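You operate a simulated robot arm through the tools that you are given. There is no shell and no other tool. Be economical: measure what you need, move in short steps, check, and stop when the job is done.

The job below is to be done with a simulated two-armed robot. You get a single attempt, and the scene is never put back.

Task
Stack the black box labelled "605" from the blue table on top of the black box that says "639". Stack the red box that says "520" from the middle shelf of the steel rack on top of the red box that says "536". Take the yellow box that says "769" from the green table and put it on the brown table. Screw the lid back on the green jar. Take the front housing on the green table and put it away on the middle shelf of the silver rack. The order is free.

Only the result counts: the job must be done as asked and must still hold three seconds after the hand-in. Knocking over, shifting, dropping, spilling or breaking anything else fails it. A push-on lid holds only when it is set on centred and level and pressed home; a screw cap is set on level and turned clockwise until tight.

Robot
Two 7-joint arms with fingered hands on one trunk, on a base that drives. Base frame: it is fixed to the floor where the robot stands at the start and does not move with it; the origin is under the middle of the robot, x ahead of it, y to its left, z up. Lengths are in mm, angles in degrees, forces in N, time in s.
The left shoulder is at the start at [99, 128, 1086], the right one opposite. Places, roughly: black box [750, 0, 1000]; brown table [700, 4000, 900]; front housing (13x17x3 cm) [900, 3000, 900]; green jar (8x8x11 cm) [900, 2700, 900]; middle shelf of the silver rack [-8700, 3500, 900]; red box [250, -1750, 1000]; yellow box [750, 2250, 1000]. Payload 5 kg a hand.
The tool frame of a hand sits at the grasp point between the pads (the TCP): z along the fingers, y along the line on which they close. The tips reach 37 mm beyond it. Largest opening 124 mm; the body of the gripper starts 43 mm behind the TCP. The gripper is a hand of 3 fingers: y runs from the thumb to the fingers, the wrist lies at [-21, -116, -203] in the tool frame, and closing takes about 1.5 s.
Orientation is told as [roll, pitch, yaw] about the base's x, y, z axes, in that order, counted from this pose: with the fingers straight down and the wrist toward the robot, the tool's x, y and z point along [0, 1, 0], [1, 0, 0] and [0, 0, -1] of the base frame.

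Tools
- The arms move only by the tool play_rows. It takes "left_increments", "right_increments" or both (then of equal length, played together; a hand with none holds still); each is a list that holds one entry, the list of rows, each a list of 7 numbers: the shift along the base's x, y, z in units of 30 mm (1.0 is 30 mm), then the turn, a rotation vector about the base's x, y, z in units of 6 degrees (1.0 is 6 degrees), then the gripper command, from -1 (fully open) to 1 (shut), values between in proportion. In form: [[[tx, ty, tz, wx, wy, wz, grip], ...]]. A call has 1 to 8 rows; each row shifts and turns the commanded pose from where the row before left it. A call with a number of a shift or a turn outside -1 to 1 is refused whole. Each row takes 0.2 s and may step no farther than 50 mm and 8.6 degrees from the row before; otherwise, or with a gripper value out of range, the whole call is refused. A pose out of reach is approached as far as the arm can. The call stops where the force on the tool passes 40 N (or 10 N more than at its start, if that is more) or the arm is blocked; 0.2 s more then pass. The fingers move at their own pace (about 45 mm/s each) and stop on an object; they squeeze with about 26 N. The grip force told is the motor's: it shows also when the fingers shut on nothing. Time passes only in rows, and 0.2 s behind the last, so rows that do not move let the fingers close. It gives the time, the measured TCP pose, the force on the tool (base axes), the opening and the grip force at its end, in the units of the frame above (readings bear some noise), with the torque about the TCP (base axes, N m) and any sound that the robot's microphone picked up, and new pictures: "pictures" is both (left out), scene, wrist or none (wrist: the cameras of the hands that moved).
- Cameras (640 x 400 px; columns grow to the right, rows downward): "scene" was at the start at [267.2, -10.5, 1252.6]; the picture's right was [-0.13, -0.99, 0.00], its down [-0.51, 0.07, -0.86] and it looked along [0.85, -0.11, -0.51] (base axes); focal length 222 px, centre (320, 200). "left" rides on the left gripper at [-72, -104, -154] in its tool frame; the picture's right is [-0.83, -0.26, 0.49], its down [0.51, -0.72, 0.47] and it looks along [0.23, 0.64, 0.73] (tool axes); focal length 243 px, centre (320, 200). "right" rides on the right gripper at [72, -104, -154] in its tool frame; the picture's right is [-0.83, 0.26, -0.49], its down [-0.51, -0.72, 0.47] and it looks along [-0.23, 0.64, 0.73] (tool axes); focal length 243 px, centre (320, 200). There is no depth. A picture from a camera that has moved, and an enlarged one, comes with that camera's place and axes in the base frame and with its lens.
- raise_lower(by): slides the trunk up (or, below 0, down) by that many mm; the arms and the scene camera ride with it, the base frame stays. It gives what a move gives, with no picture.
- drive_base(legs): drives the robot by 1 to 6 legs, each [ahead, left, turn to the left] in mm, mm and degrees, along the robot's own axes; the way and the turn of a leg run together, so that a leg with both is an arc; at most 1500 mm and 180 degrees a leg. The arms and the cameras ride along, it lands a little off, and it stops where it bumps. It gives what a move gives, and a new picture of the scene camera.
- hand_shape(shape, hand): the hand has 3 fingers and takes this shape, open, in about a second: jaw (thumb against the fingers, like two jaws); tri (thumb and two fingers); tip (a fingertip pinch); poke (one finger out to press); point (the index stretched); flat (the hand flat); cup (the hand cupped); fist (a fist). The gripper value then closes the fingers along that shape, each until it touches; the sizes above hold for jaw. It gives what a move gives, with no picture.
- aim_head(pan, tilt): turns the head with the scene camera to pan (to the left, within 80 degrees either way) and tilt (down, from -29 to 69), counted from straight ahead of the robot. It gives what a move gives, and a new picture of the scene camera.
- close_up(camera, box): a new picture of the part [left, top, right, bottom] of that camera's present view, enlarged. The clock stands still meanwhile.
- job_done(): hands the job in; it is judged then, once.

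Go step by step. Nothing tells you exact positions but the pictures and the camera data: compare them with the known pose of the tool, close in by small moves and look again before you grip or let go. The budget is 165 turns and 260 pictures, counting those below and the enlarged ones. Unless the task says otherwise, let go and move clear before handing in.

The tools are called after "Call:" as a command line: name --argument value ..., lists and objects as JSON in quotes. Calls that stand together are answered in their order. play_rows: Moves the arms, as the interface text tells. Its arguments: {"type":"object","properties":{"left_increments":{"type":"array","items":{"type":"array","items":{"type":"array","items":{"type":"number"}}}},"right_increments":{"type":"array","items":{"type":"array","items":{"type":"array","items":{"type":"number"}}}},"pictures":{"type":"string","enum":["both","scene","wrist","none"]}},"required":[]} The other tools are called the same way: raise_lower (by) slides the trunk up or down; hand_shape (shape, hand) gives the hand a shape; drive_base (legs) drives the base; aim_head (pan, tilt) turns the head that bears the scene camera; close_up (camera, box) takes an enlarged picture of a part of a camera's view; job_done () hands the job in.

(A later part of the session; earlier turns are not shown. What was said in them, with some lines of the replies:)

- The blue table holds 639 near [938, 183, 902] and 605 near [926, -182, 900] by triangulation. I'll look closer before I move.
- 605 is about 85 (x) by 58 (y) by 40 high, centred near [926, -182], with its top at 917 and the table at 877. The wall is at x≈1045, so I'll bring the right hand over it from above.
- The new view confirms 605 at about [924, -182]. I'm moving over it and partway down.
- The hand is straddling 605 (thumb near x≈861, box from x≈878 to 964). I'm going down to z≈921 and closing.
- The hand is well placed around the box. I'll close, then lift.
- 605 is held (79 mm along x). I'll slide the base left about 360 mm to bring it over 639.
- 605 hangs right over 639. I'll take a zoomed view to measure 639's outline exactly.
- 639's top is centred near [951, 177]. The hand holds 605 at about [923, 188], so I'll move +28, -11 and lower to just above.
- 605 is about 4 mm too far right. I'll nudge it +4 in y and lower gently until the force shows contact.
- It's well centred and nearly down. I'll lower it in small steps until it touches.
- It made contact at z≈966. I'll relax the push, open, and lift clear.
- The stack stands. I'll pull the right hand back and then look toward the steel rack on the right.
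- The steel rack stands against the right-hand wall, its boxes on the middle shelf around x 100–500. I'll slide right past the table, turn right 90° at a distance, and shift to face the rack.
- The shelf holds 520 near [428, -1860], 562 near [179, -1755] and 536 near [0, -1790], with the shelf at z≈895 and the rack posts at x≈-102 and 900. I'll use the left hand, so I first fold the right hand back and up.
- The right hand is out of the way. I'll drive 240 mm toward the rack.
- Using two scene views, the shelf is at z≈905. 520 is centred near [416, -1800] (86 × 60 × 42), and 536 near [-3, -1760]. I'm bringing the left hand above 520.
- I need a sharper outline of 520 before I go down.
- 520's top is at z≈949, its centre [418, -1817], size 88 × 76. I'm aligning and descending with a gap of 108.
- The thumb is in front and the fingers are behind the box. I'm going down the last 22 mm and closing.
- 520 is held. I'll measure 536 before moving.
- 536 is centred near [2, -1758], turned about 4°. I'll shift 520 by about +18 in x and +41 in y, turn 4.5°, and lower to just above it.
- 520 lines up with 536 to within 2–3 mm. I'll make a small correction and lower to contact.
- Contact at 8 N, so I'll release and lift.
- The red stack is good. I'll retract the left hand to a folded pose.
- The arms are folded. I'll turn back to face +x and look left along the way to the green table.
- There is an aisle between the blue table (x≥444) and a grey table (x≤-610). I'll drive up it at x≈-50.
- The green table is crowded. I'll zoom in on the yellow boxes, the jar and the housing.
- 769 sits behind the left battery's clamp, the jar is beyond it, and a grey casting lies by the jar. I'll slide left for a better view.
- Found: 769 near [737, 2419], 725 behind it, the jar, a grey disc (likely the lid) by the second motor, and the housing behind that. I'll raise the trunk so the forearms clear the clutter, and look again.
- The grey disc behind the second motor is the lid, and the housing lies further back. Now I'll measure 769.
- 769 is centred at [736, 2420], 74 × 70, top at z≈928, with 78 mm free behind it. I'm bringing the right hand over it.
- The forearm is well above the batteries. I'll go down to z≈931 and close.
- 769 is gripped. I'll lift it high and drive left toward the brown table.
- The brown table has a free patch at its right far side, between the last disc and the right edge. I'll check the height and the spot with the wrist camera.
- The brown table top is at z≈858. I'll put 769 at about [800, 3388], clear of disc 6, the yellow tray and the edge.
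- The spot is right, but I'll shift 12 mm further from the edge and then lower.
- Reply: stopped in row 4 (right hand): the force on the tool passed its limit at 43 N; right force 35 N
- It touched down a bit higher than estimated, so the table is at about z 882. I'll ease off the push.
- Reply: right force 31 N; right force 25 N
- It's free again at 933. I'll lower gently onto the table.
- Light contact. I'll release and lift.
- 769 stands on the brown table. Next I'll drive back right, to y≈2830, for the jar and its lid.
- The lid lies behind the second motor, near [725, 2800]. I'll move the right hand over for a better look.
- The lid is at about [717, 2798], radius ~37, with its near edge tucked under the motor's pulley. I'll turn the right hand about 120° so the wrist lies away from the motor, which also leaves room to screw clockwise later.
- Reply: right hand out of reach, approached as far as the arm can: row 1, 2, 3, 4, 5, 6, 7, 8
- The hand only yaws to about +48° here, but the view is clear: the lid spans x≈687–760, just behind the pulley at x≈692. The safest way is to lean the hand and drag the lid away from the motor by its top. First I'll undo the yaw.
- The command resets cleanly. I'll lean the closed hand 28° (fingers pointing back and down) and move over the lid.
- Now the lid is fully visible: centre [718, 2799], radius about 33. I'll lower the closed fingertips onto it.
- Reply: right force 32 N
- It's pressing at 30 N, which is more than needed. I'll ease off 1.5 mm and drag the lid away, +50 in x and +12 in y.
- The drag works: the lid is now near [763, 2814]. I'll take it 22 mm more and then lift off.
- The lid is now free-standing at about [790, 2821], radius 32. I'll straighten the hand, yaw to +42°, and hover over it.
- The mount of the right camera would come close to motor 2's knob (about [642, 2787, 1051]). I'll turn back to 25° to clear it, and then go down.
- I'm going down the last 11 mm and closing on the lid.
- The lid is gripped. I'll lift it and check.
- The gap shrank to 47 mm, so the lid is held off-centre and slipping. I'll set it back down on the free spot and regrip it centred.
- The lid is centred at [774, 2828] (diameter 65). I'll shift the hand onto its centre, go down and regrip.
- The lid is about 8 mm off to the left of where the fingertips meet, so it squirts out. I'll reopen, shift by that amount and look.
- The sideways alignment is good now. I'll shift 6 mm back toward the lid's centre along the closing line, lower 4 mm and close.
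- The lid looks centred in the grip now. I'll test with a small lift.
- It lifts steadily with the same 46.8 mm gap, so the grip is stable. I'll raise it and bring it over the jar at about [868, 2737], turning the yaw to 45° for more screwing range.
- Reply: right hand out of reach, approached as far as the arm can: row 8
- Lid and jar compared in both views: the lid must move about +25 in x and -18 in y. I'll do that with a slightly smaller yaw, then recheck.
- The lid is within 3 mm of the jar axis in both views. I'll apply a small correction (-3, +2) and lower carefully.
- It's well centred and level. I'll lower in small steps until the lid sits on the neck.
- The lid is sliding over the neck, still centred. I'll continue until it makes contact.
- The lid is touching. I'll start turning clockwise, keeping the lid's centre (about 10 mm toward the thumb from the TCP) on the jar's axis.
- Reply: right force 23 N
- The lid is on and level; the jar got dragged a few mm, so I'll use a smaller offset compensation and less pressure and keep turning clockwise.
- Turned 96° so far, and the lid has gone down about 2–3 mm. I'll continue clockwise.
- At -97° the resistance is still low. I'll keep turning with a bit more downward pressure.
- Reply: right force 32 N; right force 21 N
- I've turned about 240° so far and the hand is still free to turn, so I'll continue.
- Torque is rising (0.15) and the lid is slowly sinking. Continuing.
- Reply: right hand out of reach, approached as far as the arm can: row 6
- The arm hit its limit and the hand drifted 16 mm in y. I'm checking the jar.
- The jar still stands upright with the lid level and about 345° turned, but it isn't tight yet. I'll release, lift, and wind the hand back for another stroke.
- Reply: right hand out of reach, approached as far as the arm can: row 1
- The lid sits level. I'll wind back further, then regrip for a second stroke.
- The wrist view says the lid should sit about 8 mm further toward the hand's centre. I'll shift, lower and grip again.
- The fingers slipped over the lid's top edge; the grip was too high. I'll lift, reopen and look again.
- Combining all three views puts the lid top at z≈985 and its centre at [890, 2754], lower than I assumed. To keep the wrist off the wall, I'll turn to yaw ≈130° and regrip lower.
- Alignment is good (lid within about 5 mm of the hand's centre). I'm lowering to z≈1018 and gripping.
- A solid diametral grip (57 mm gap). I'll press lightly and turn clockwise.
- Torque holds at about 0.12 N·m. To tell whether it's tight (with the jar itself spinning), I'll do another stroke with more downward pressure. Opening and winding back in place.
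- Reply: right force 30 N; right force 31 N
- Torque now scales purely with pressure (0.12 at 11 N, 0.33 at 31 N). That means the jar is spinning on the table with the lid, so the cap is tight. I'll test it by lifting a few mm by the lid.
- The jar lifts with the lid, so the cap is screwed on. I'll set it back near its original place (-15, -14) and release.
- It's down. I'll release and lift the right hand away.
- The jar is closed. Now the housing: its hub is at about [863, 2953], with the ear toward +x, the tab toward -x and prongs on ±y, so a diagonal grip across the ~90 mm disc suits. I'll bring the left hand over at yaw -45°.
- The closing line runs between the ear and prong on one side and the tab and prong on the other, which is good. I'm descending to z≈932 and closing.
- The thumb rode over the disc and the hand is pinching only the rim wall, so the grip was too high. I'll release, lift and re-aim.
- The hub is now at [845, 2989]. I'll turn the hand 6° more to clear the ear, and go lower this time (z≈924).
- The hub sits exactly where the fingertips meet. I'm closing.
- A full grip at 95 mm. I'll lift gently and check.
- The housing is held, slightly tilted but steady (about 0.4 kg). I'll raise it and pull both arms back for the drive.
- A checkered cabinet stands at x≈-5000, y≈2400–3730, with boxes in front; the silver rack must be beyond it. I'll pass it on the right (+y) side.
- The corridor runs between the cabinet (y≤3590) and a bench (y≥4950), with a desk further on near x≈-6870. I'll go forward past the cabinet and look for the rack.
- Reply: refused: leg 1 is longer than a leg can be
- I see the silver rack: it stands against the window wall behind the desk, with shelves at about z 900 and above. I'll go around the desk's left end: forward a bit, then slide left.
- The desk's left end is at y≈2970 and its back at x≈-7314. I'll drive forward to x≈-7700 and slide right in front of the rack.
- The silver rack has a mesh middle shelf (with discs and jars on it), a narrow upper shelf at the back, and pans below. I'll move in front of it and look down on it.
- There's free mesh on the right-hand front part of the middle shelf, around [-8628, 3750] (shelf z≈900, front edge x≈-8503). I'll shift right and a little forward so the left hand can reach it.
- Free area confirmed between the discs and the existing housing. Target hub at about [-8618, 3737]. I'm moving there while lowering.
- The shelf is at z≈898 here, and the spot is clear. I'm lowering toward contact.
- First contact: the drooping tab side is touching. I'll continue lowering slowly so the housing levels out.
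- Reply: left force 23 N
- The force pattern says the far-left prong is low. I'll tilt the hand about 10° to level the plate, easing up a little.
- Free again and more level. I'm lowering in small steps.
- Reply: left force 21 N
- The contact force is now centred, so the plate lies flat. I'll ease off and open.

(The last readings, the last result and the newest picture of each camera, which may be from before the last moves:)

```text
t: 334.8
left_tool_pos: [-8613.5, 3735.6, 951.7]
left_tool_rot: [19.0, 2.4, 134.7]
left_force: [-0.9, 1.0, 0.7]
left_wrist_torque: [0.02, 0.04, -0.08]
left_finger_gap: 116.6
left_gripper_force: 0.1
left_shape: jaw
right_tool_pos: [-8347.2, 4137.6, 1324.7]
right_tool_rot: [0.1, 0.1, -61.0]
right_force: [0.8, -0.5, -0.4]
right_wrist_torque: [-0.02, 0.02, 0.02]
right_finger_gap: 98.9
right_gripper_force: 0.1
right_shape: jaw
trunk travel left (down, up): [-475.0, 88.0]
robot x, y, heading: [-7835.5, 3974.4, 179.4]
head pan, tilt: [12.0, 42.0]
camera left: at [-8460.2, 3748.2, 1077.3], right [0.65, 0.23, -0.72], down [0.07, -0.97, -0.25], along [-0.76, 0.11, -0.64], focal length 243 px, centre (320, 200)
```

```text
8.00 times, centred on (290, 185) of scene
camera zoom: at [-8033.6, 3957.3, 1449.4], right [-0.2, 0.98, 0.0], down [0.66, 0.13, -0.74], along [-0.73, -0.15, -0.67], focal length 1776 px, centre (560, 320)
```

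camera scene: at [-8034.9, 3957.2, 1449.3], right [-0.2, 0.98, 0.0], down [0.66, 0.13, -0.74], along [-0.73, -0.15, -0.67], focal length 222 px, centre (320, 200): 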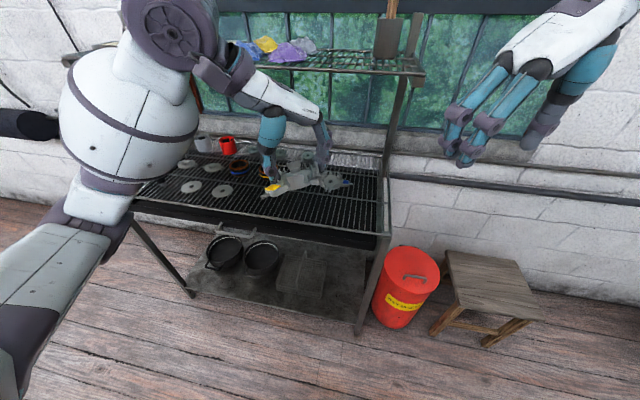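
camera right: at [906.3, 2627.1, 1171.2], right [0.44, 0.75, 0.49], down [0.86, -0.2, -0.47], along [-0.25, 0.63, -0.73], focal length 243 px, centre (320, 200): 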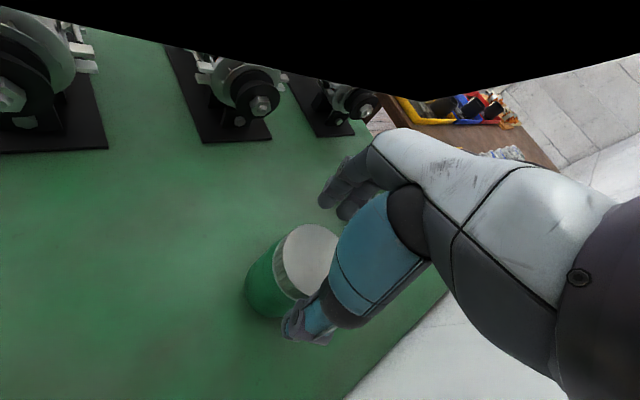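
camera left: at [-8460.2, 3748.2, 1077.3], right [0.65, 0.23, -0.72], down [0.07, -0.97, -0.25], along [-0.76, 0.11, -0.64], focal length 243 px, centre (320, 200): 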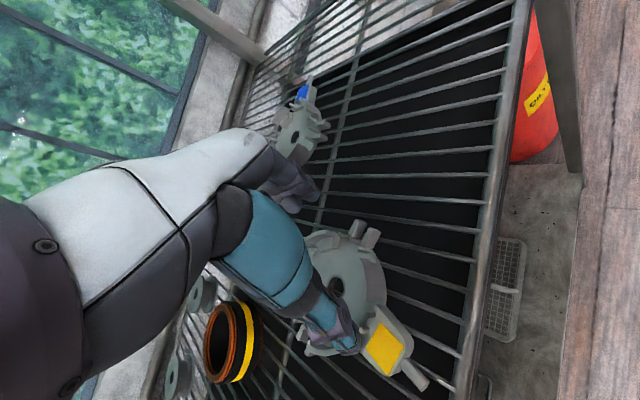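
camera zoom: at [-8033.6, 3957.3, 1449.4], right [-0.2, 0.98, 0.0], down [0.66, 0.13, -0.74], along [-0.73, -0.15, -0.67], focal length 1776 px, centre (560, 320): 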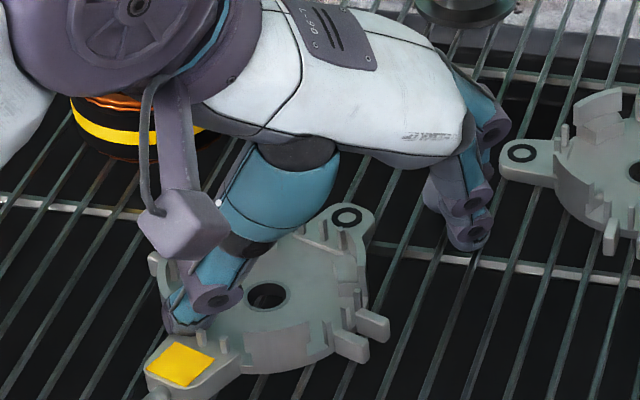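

The housing slid about 40 mm as the thumb dragged it while opening, but it's still on the shelf. I'll move the hand back slightly to unhook and lift a little, watching the force.

Call:
play_rows --left_increments '[[[-0.3, 0.3, 0, 0, 0, 0, -0.9], [0, 0, 0.2, 0, 0, 0, -0.9], [0, 0, 0.2, 0, 0, 0, -0.9]]]' --pictures "none"

Call:
close_up --camera "scene" --box '[240, 160, 320, 220]'

```text
t: 335.6
left_tool_pos: [-8624.7, 3746.4, 964.8]
left_tool_rot: [19.1, 2.3, 134.8]
left_force: [-0.7, 0.2, 0.1]
left_wrist_torque: [0.01, -0.04, -0.04]
left_finger_gap: 117.9
left_gripper_force: 0.0
left_shape: jaw
right_tool_pos: [-8347.3, 4136.9, 1324.8]
right_tool_rot: [-0.1, 0.2, -61.0]
right_force: [-0.3, -0.5, 0.8]
right_wrist_torque: [0.03, -0.02, 0.01]
right_finger_gap: 99.2
right_gripper_force: 0.0
right_shape: jaw
trunk travel left (down, up): [-475.0, 88.0]
robot x, y, heading: [-7837.0, 3974.6, 179.3]
head pan, tilt: [12.0, 42.0]
```

```text
6.67 times, centred on (280, 190) of scene
camera zoom: at [-8033.1, 3957.1, 1449.7], right [-0.2, 0.98, 0.0], down [0.66, 0.13, -0.74], along [-0.73, -0.15, -0.67], focal length 1480 px, centre (587, 267)
```

zoom: 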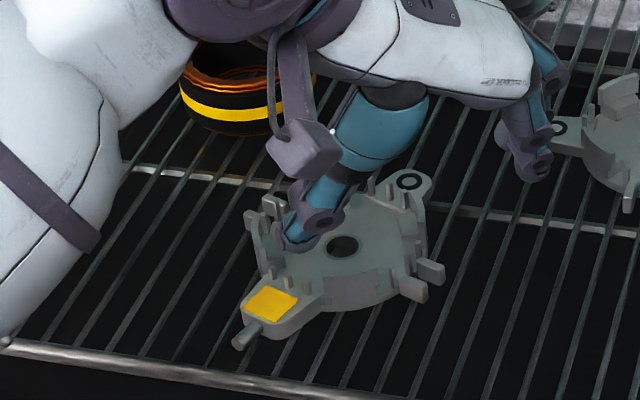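

The housing lies flat and is free of the hand. I'll lift straight up and then retract.

Call:
play_rows --left_increments '[[[0, 0, 0.3, 0, 0, 0, -0.9], [0, 0, 0.5, 0, 0, 0, -0.9], [0, 0, 0.8, 0, 0, 0, -0.9], [0.3, 0, 0.8, 0, 0, 0, -0.9], [0.6, 0, 0.8, 0, 0, 0, -0.9]]]' --pictures "none"

Call:
close_up --camera "scene" --box '[180, 120, 400, 260]'

```text
t: 336.8
left_tool_pos: [-8596.1, 3746.0, 1062.0]
left_tool_rot: [19.1, 2.2, 134.7]
left_force: [0.3, -0.4, 0.7]
left_wrist_torque: [0.0, 0.02, 0.0]
left_finger_gap: 117.8
left_gripper_force: 0.1
left_shape: jaw
right_tool_pos: [-8345.9, 4137.2, 1324.1]
right_tool_rot: [-0.1, 0.3, -60.9]
right_force: [-0.1, -0.4, 0.4]
right_wrist_torque: [0.0, 0.01, 0.01]
right_finger_gap: 98.9
right_gripper_force: 0.0
right_shape: jaw
trunk travel left (down, up): [-475.0, 88.0]
robot x, y, heading: [-7837.5, 3972.4, 179.5]
head pan, tilt: [12.0, 42.0]
```

```text
2.86 times, centred on (290, 190) of scene
camera zoom: at [-8032.1, 3956.9, 1449.8], right [-0.2, 0.98, 0.0], down [0.65, 0.13, -0.74], along [-0.73, -0.15, -0.67], focal length 634 px, centre (406, 229)
```

zoom: 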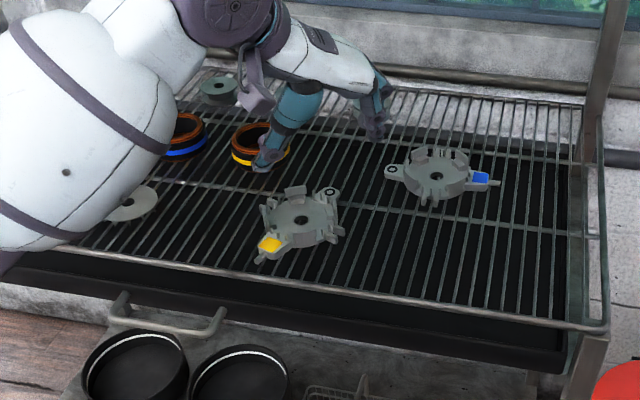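

The housing lies flat and wholly on the middle shelf. I'll pull the arm clear of the rack.

Call:
play_rows --left_increments '[[[0.7, 0, 0.8, 0, 0, 0, -0.9], [0.9, 0, 0.8, 0, 0, 0, -0.9], [0.9, 0, 0.8, 0, 0, 0, -0.9], [0.9, 0, 0.5, 0, 0, 0, -0.9], [0.9, 0, 0, 0, 0, 0, -0.9], [0.9, 0, 0, 0, 0, 0, -0.9], [0.9, 0, 0, 0, 0, 0, -0.9], [0.9, 0, 0, 0, 0, 0, -0.9]]]' --pictures "scene"

```text
t: 338.6
left_tool_pos: [-8384.9, 3748.1, 1148.6]
left_tool_rot: [19.1, 2.2, 134.8]
left_force: [0.4, -0.9, -0.5]
left_wrist_torque: [0.03, -0.02, 0.04]
left_finger_gap: 118.0
left_gripper_force: 0.0
left_shape: jaw
right_tool_pos: [-8345.7, 4136.1, 1324.7]
right_tool_rot: [0.0, 0.3, -61.0]
right_force: [0.6, -0.3, 0.1]
right_wrist_torque: [0.01, 0.01, -0.02]
right_finger_gap: 98.6
right_gripper_force: 0.1
right_shape: jaw
trunk travel left (down, up): [-475.0, 88.0]
robot x, y, heading: [-7836.8, 3968.2, 179.4]
head pan, tilt: [12.0, 42.0]
camera scene: at [-8031.9, 3956.8, 1449.8], right [-0.2, 0.98, 0.0], down [0.65, 0.13, -0.74], along [-0.73, -0.15, -0.67], focal length 222 px, centre (320, 200)
```

scene: 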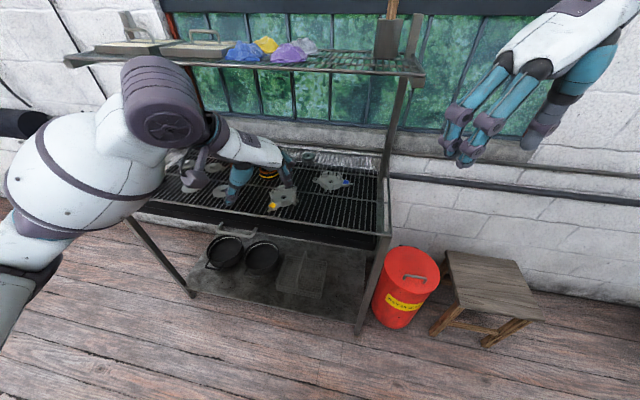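

The hand is clear of the shelf, the housing rests flat on the middle shelf, and the other four jobs are done. I'm handing in.

Call:
job_done

```text
The job is handed in.
```

I finished all five jobs and handed in; the result hasn't come back yet.

- **Black boxes:** 605 is on 639, set crosswise, with 605's long side at right angles to 639's.
- **Red boxes:** 520 is on 536 and lines up with it.
- **Yellow box:** 769 is on the brown table, at the right end beside disc 6.
- **Green jar:** the lid is screwed on tight, and the jar lifted with it when I pulled on the lid. I had to drag the lid out from behind a motor first. The jar slid about 2 cm while I turned, so I set it back near its original place.
- **Front housing:** it lies flat on the middle shelf of the silver rack, in front of another housing already there. It slid about 4 cm when I let go but is fully on the shelf.
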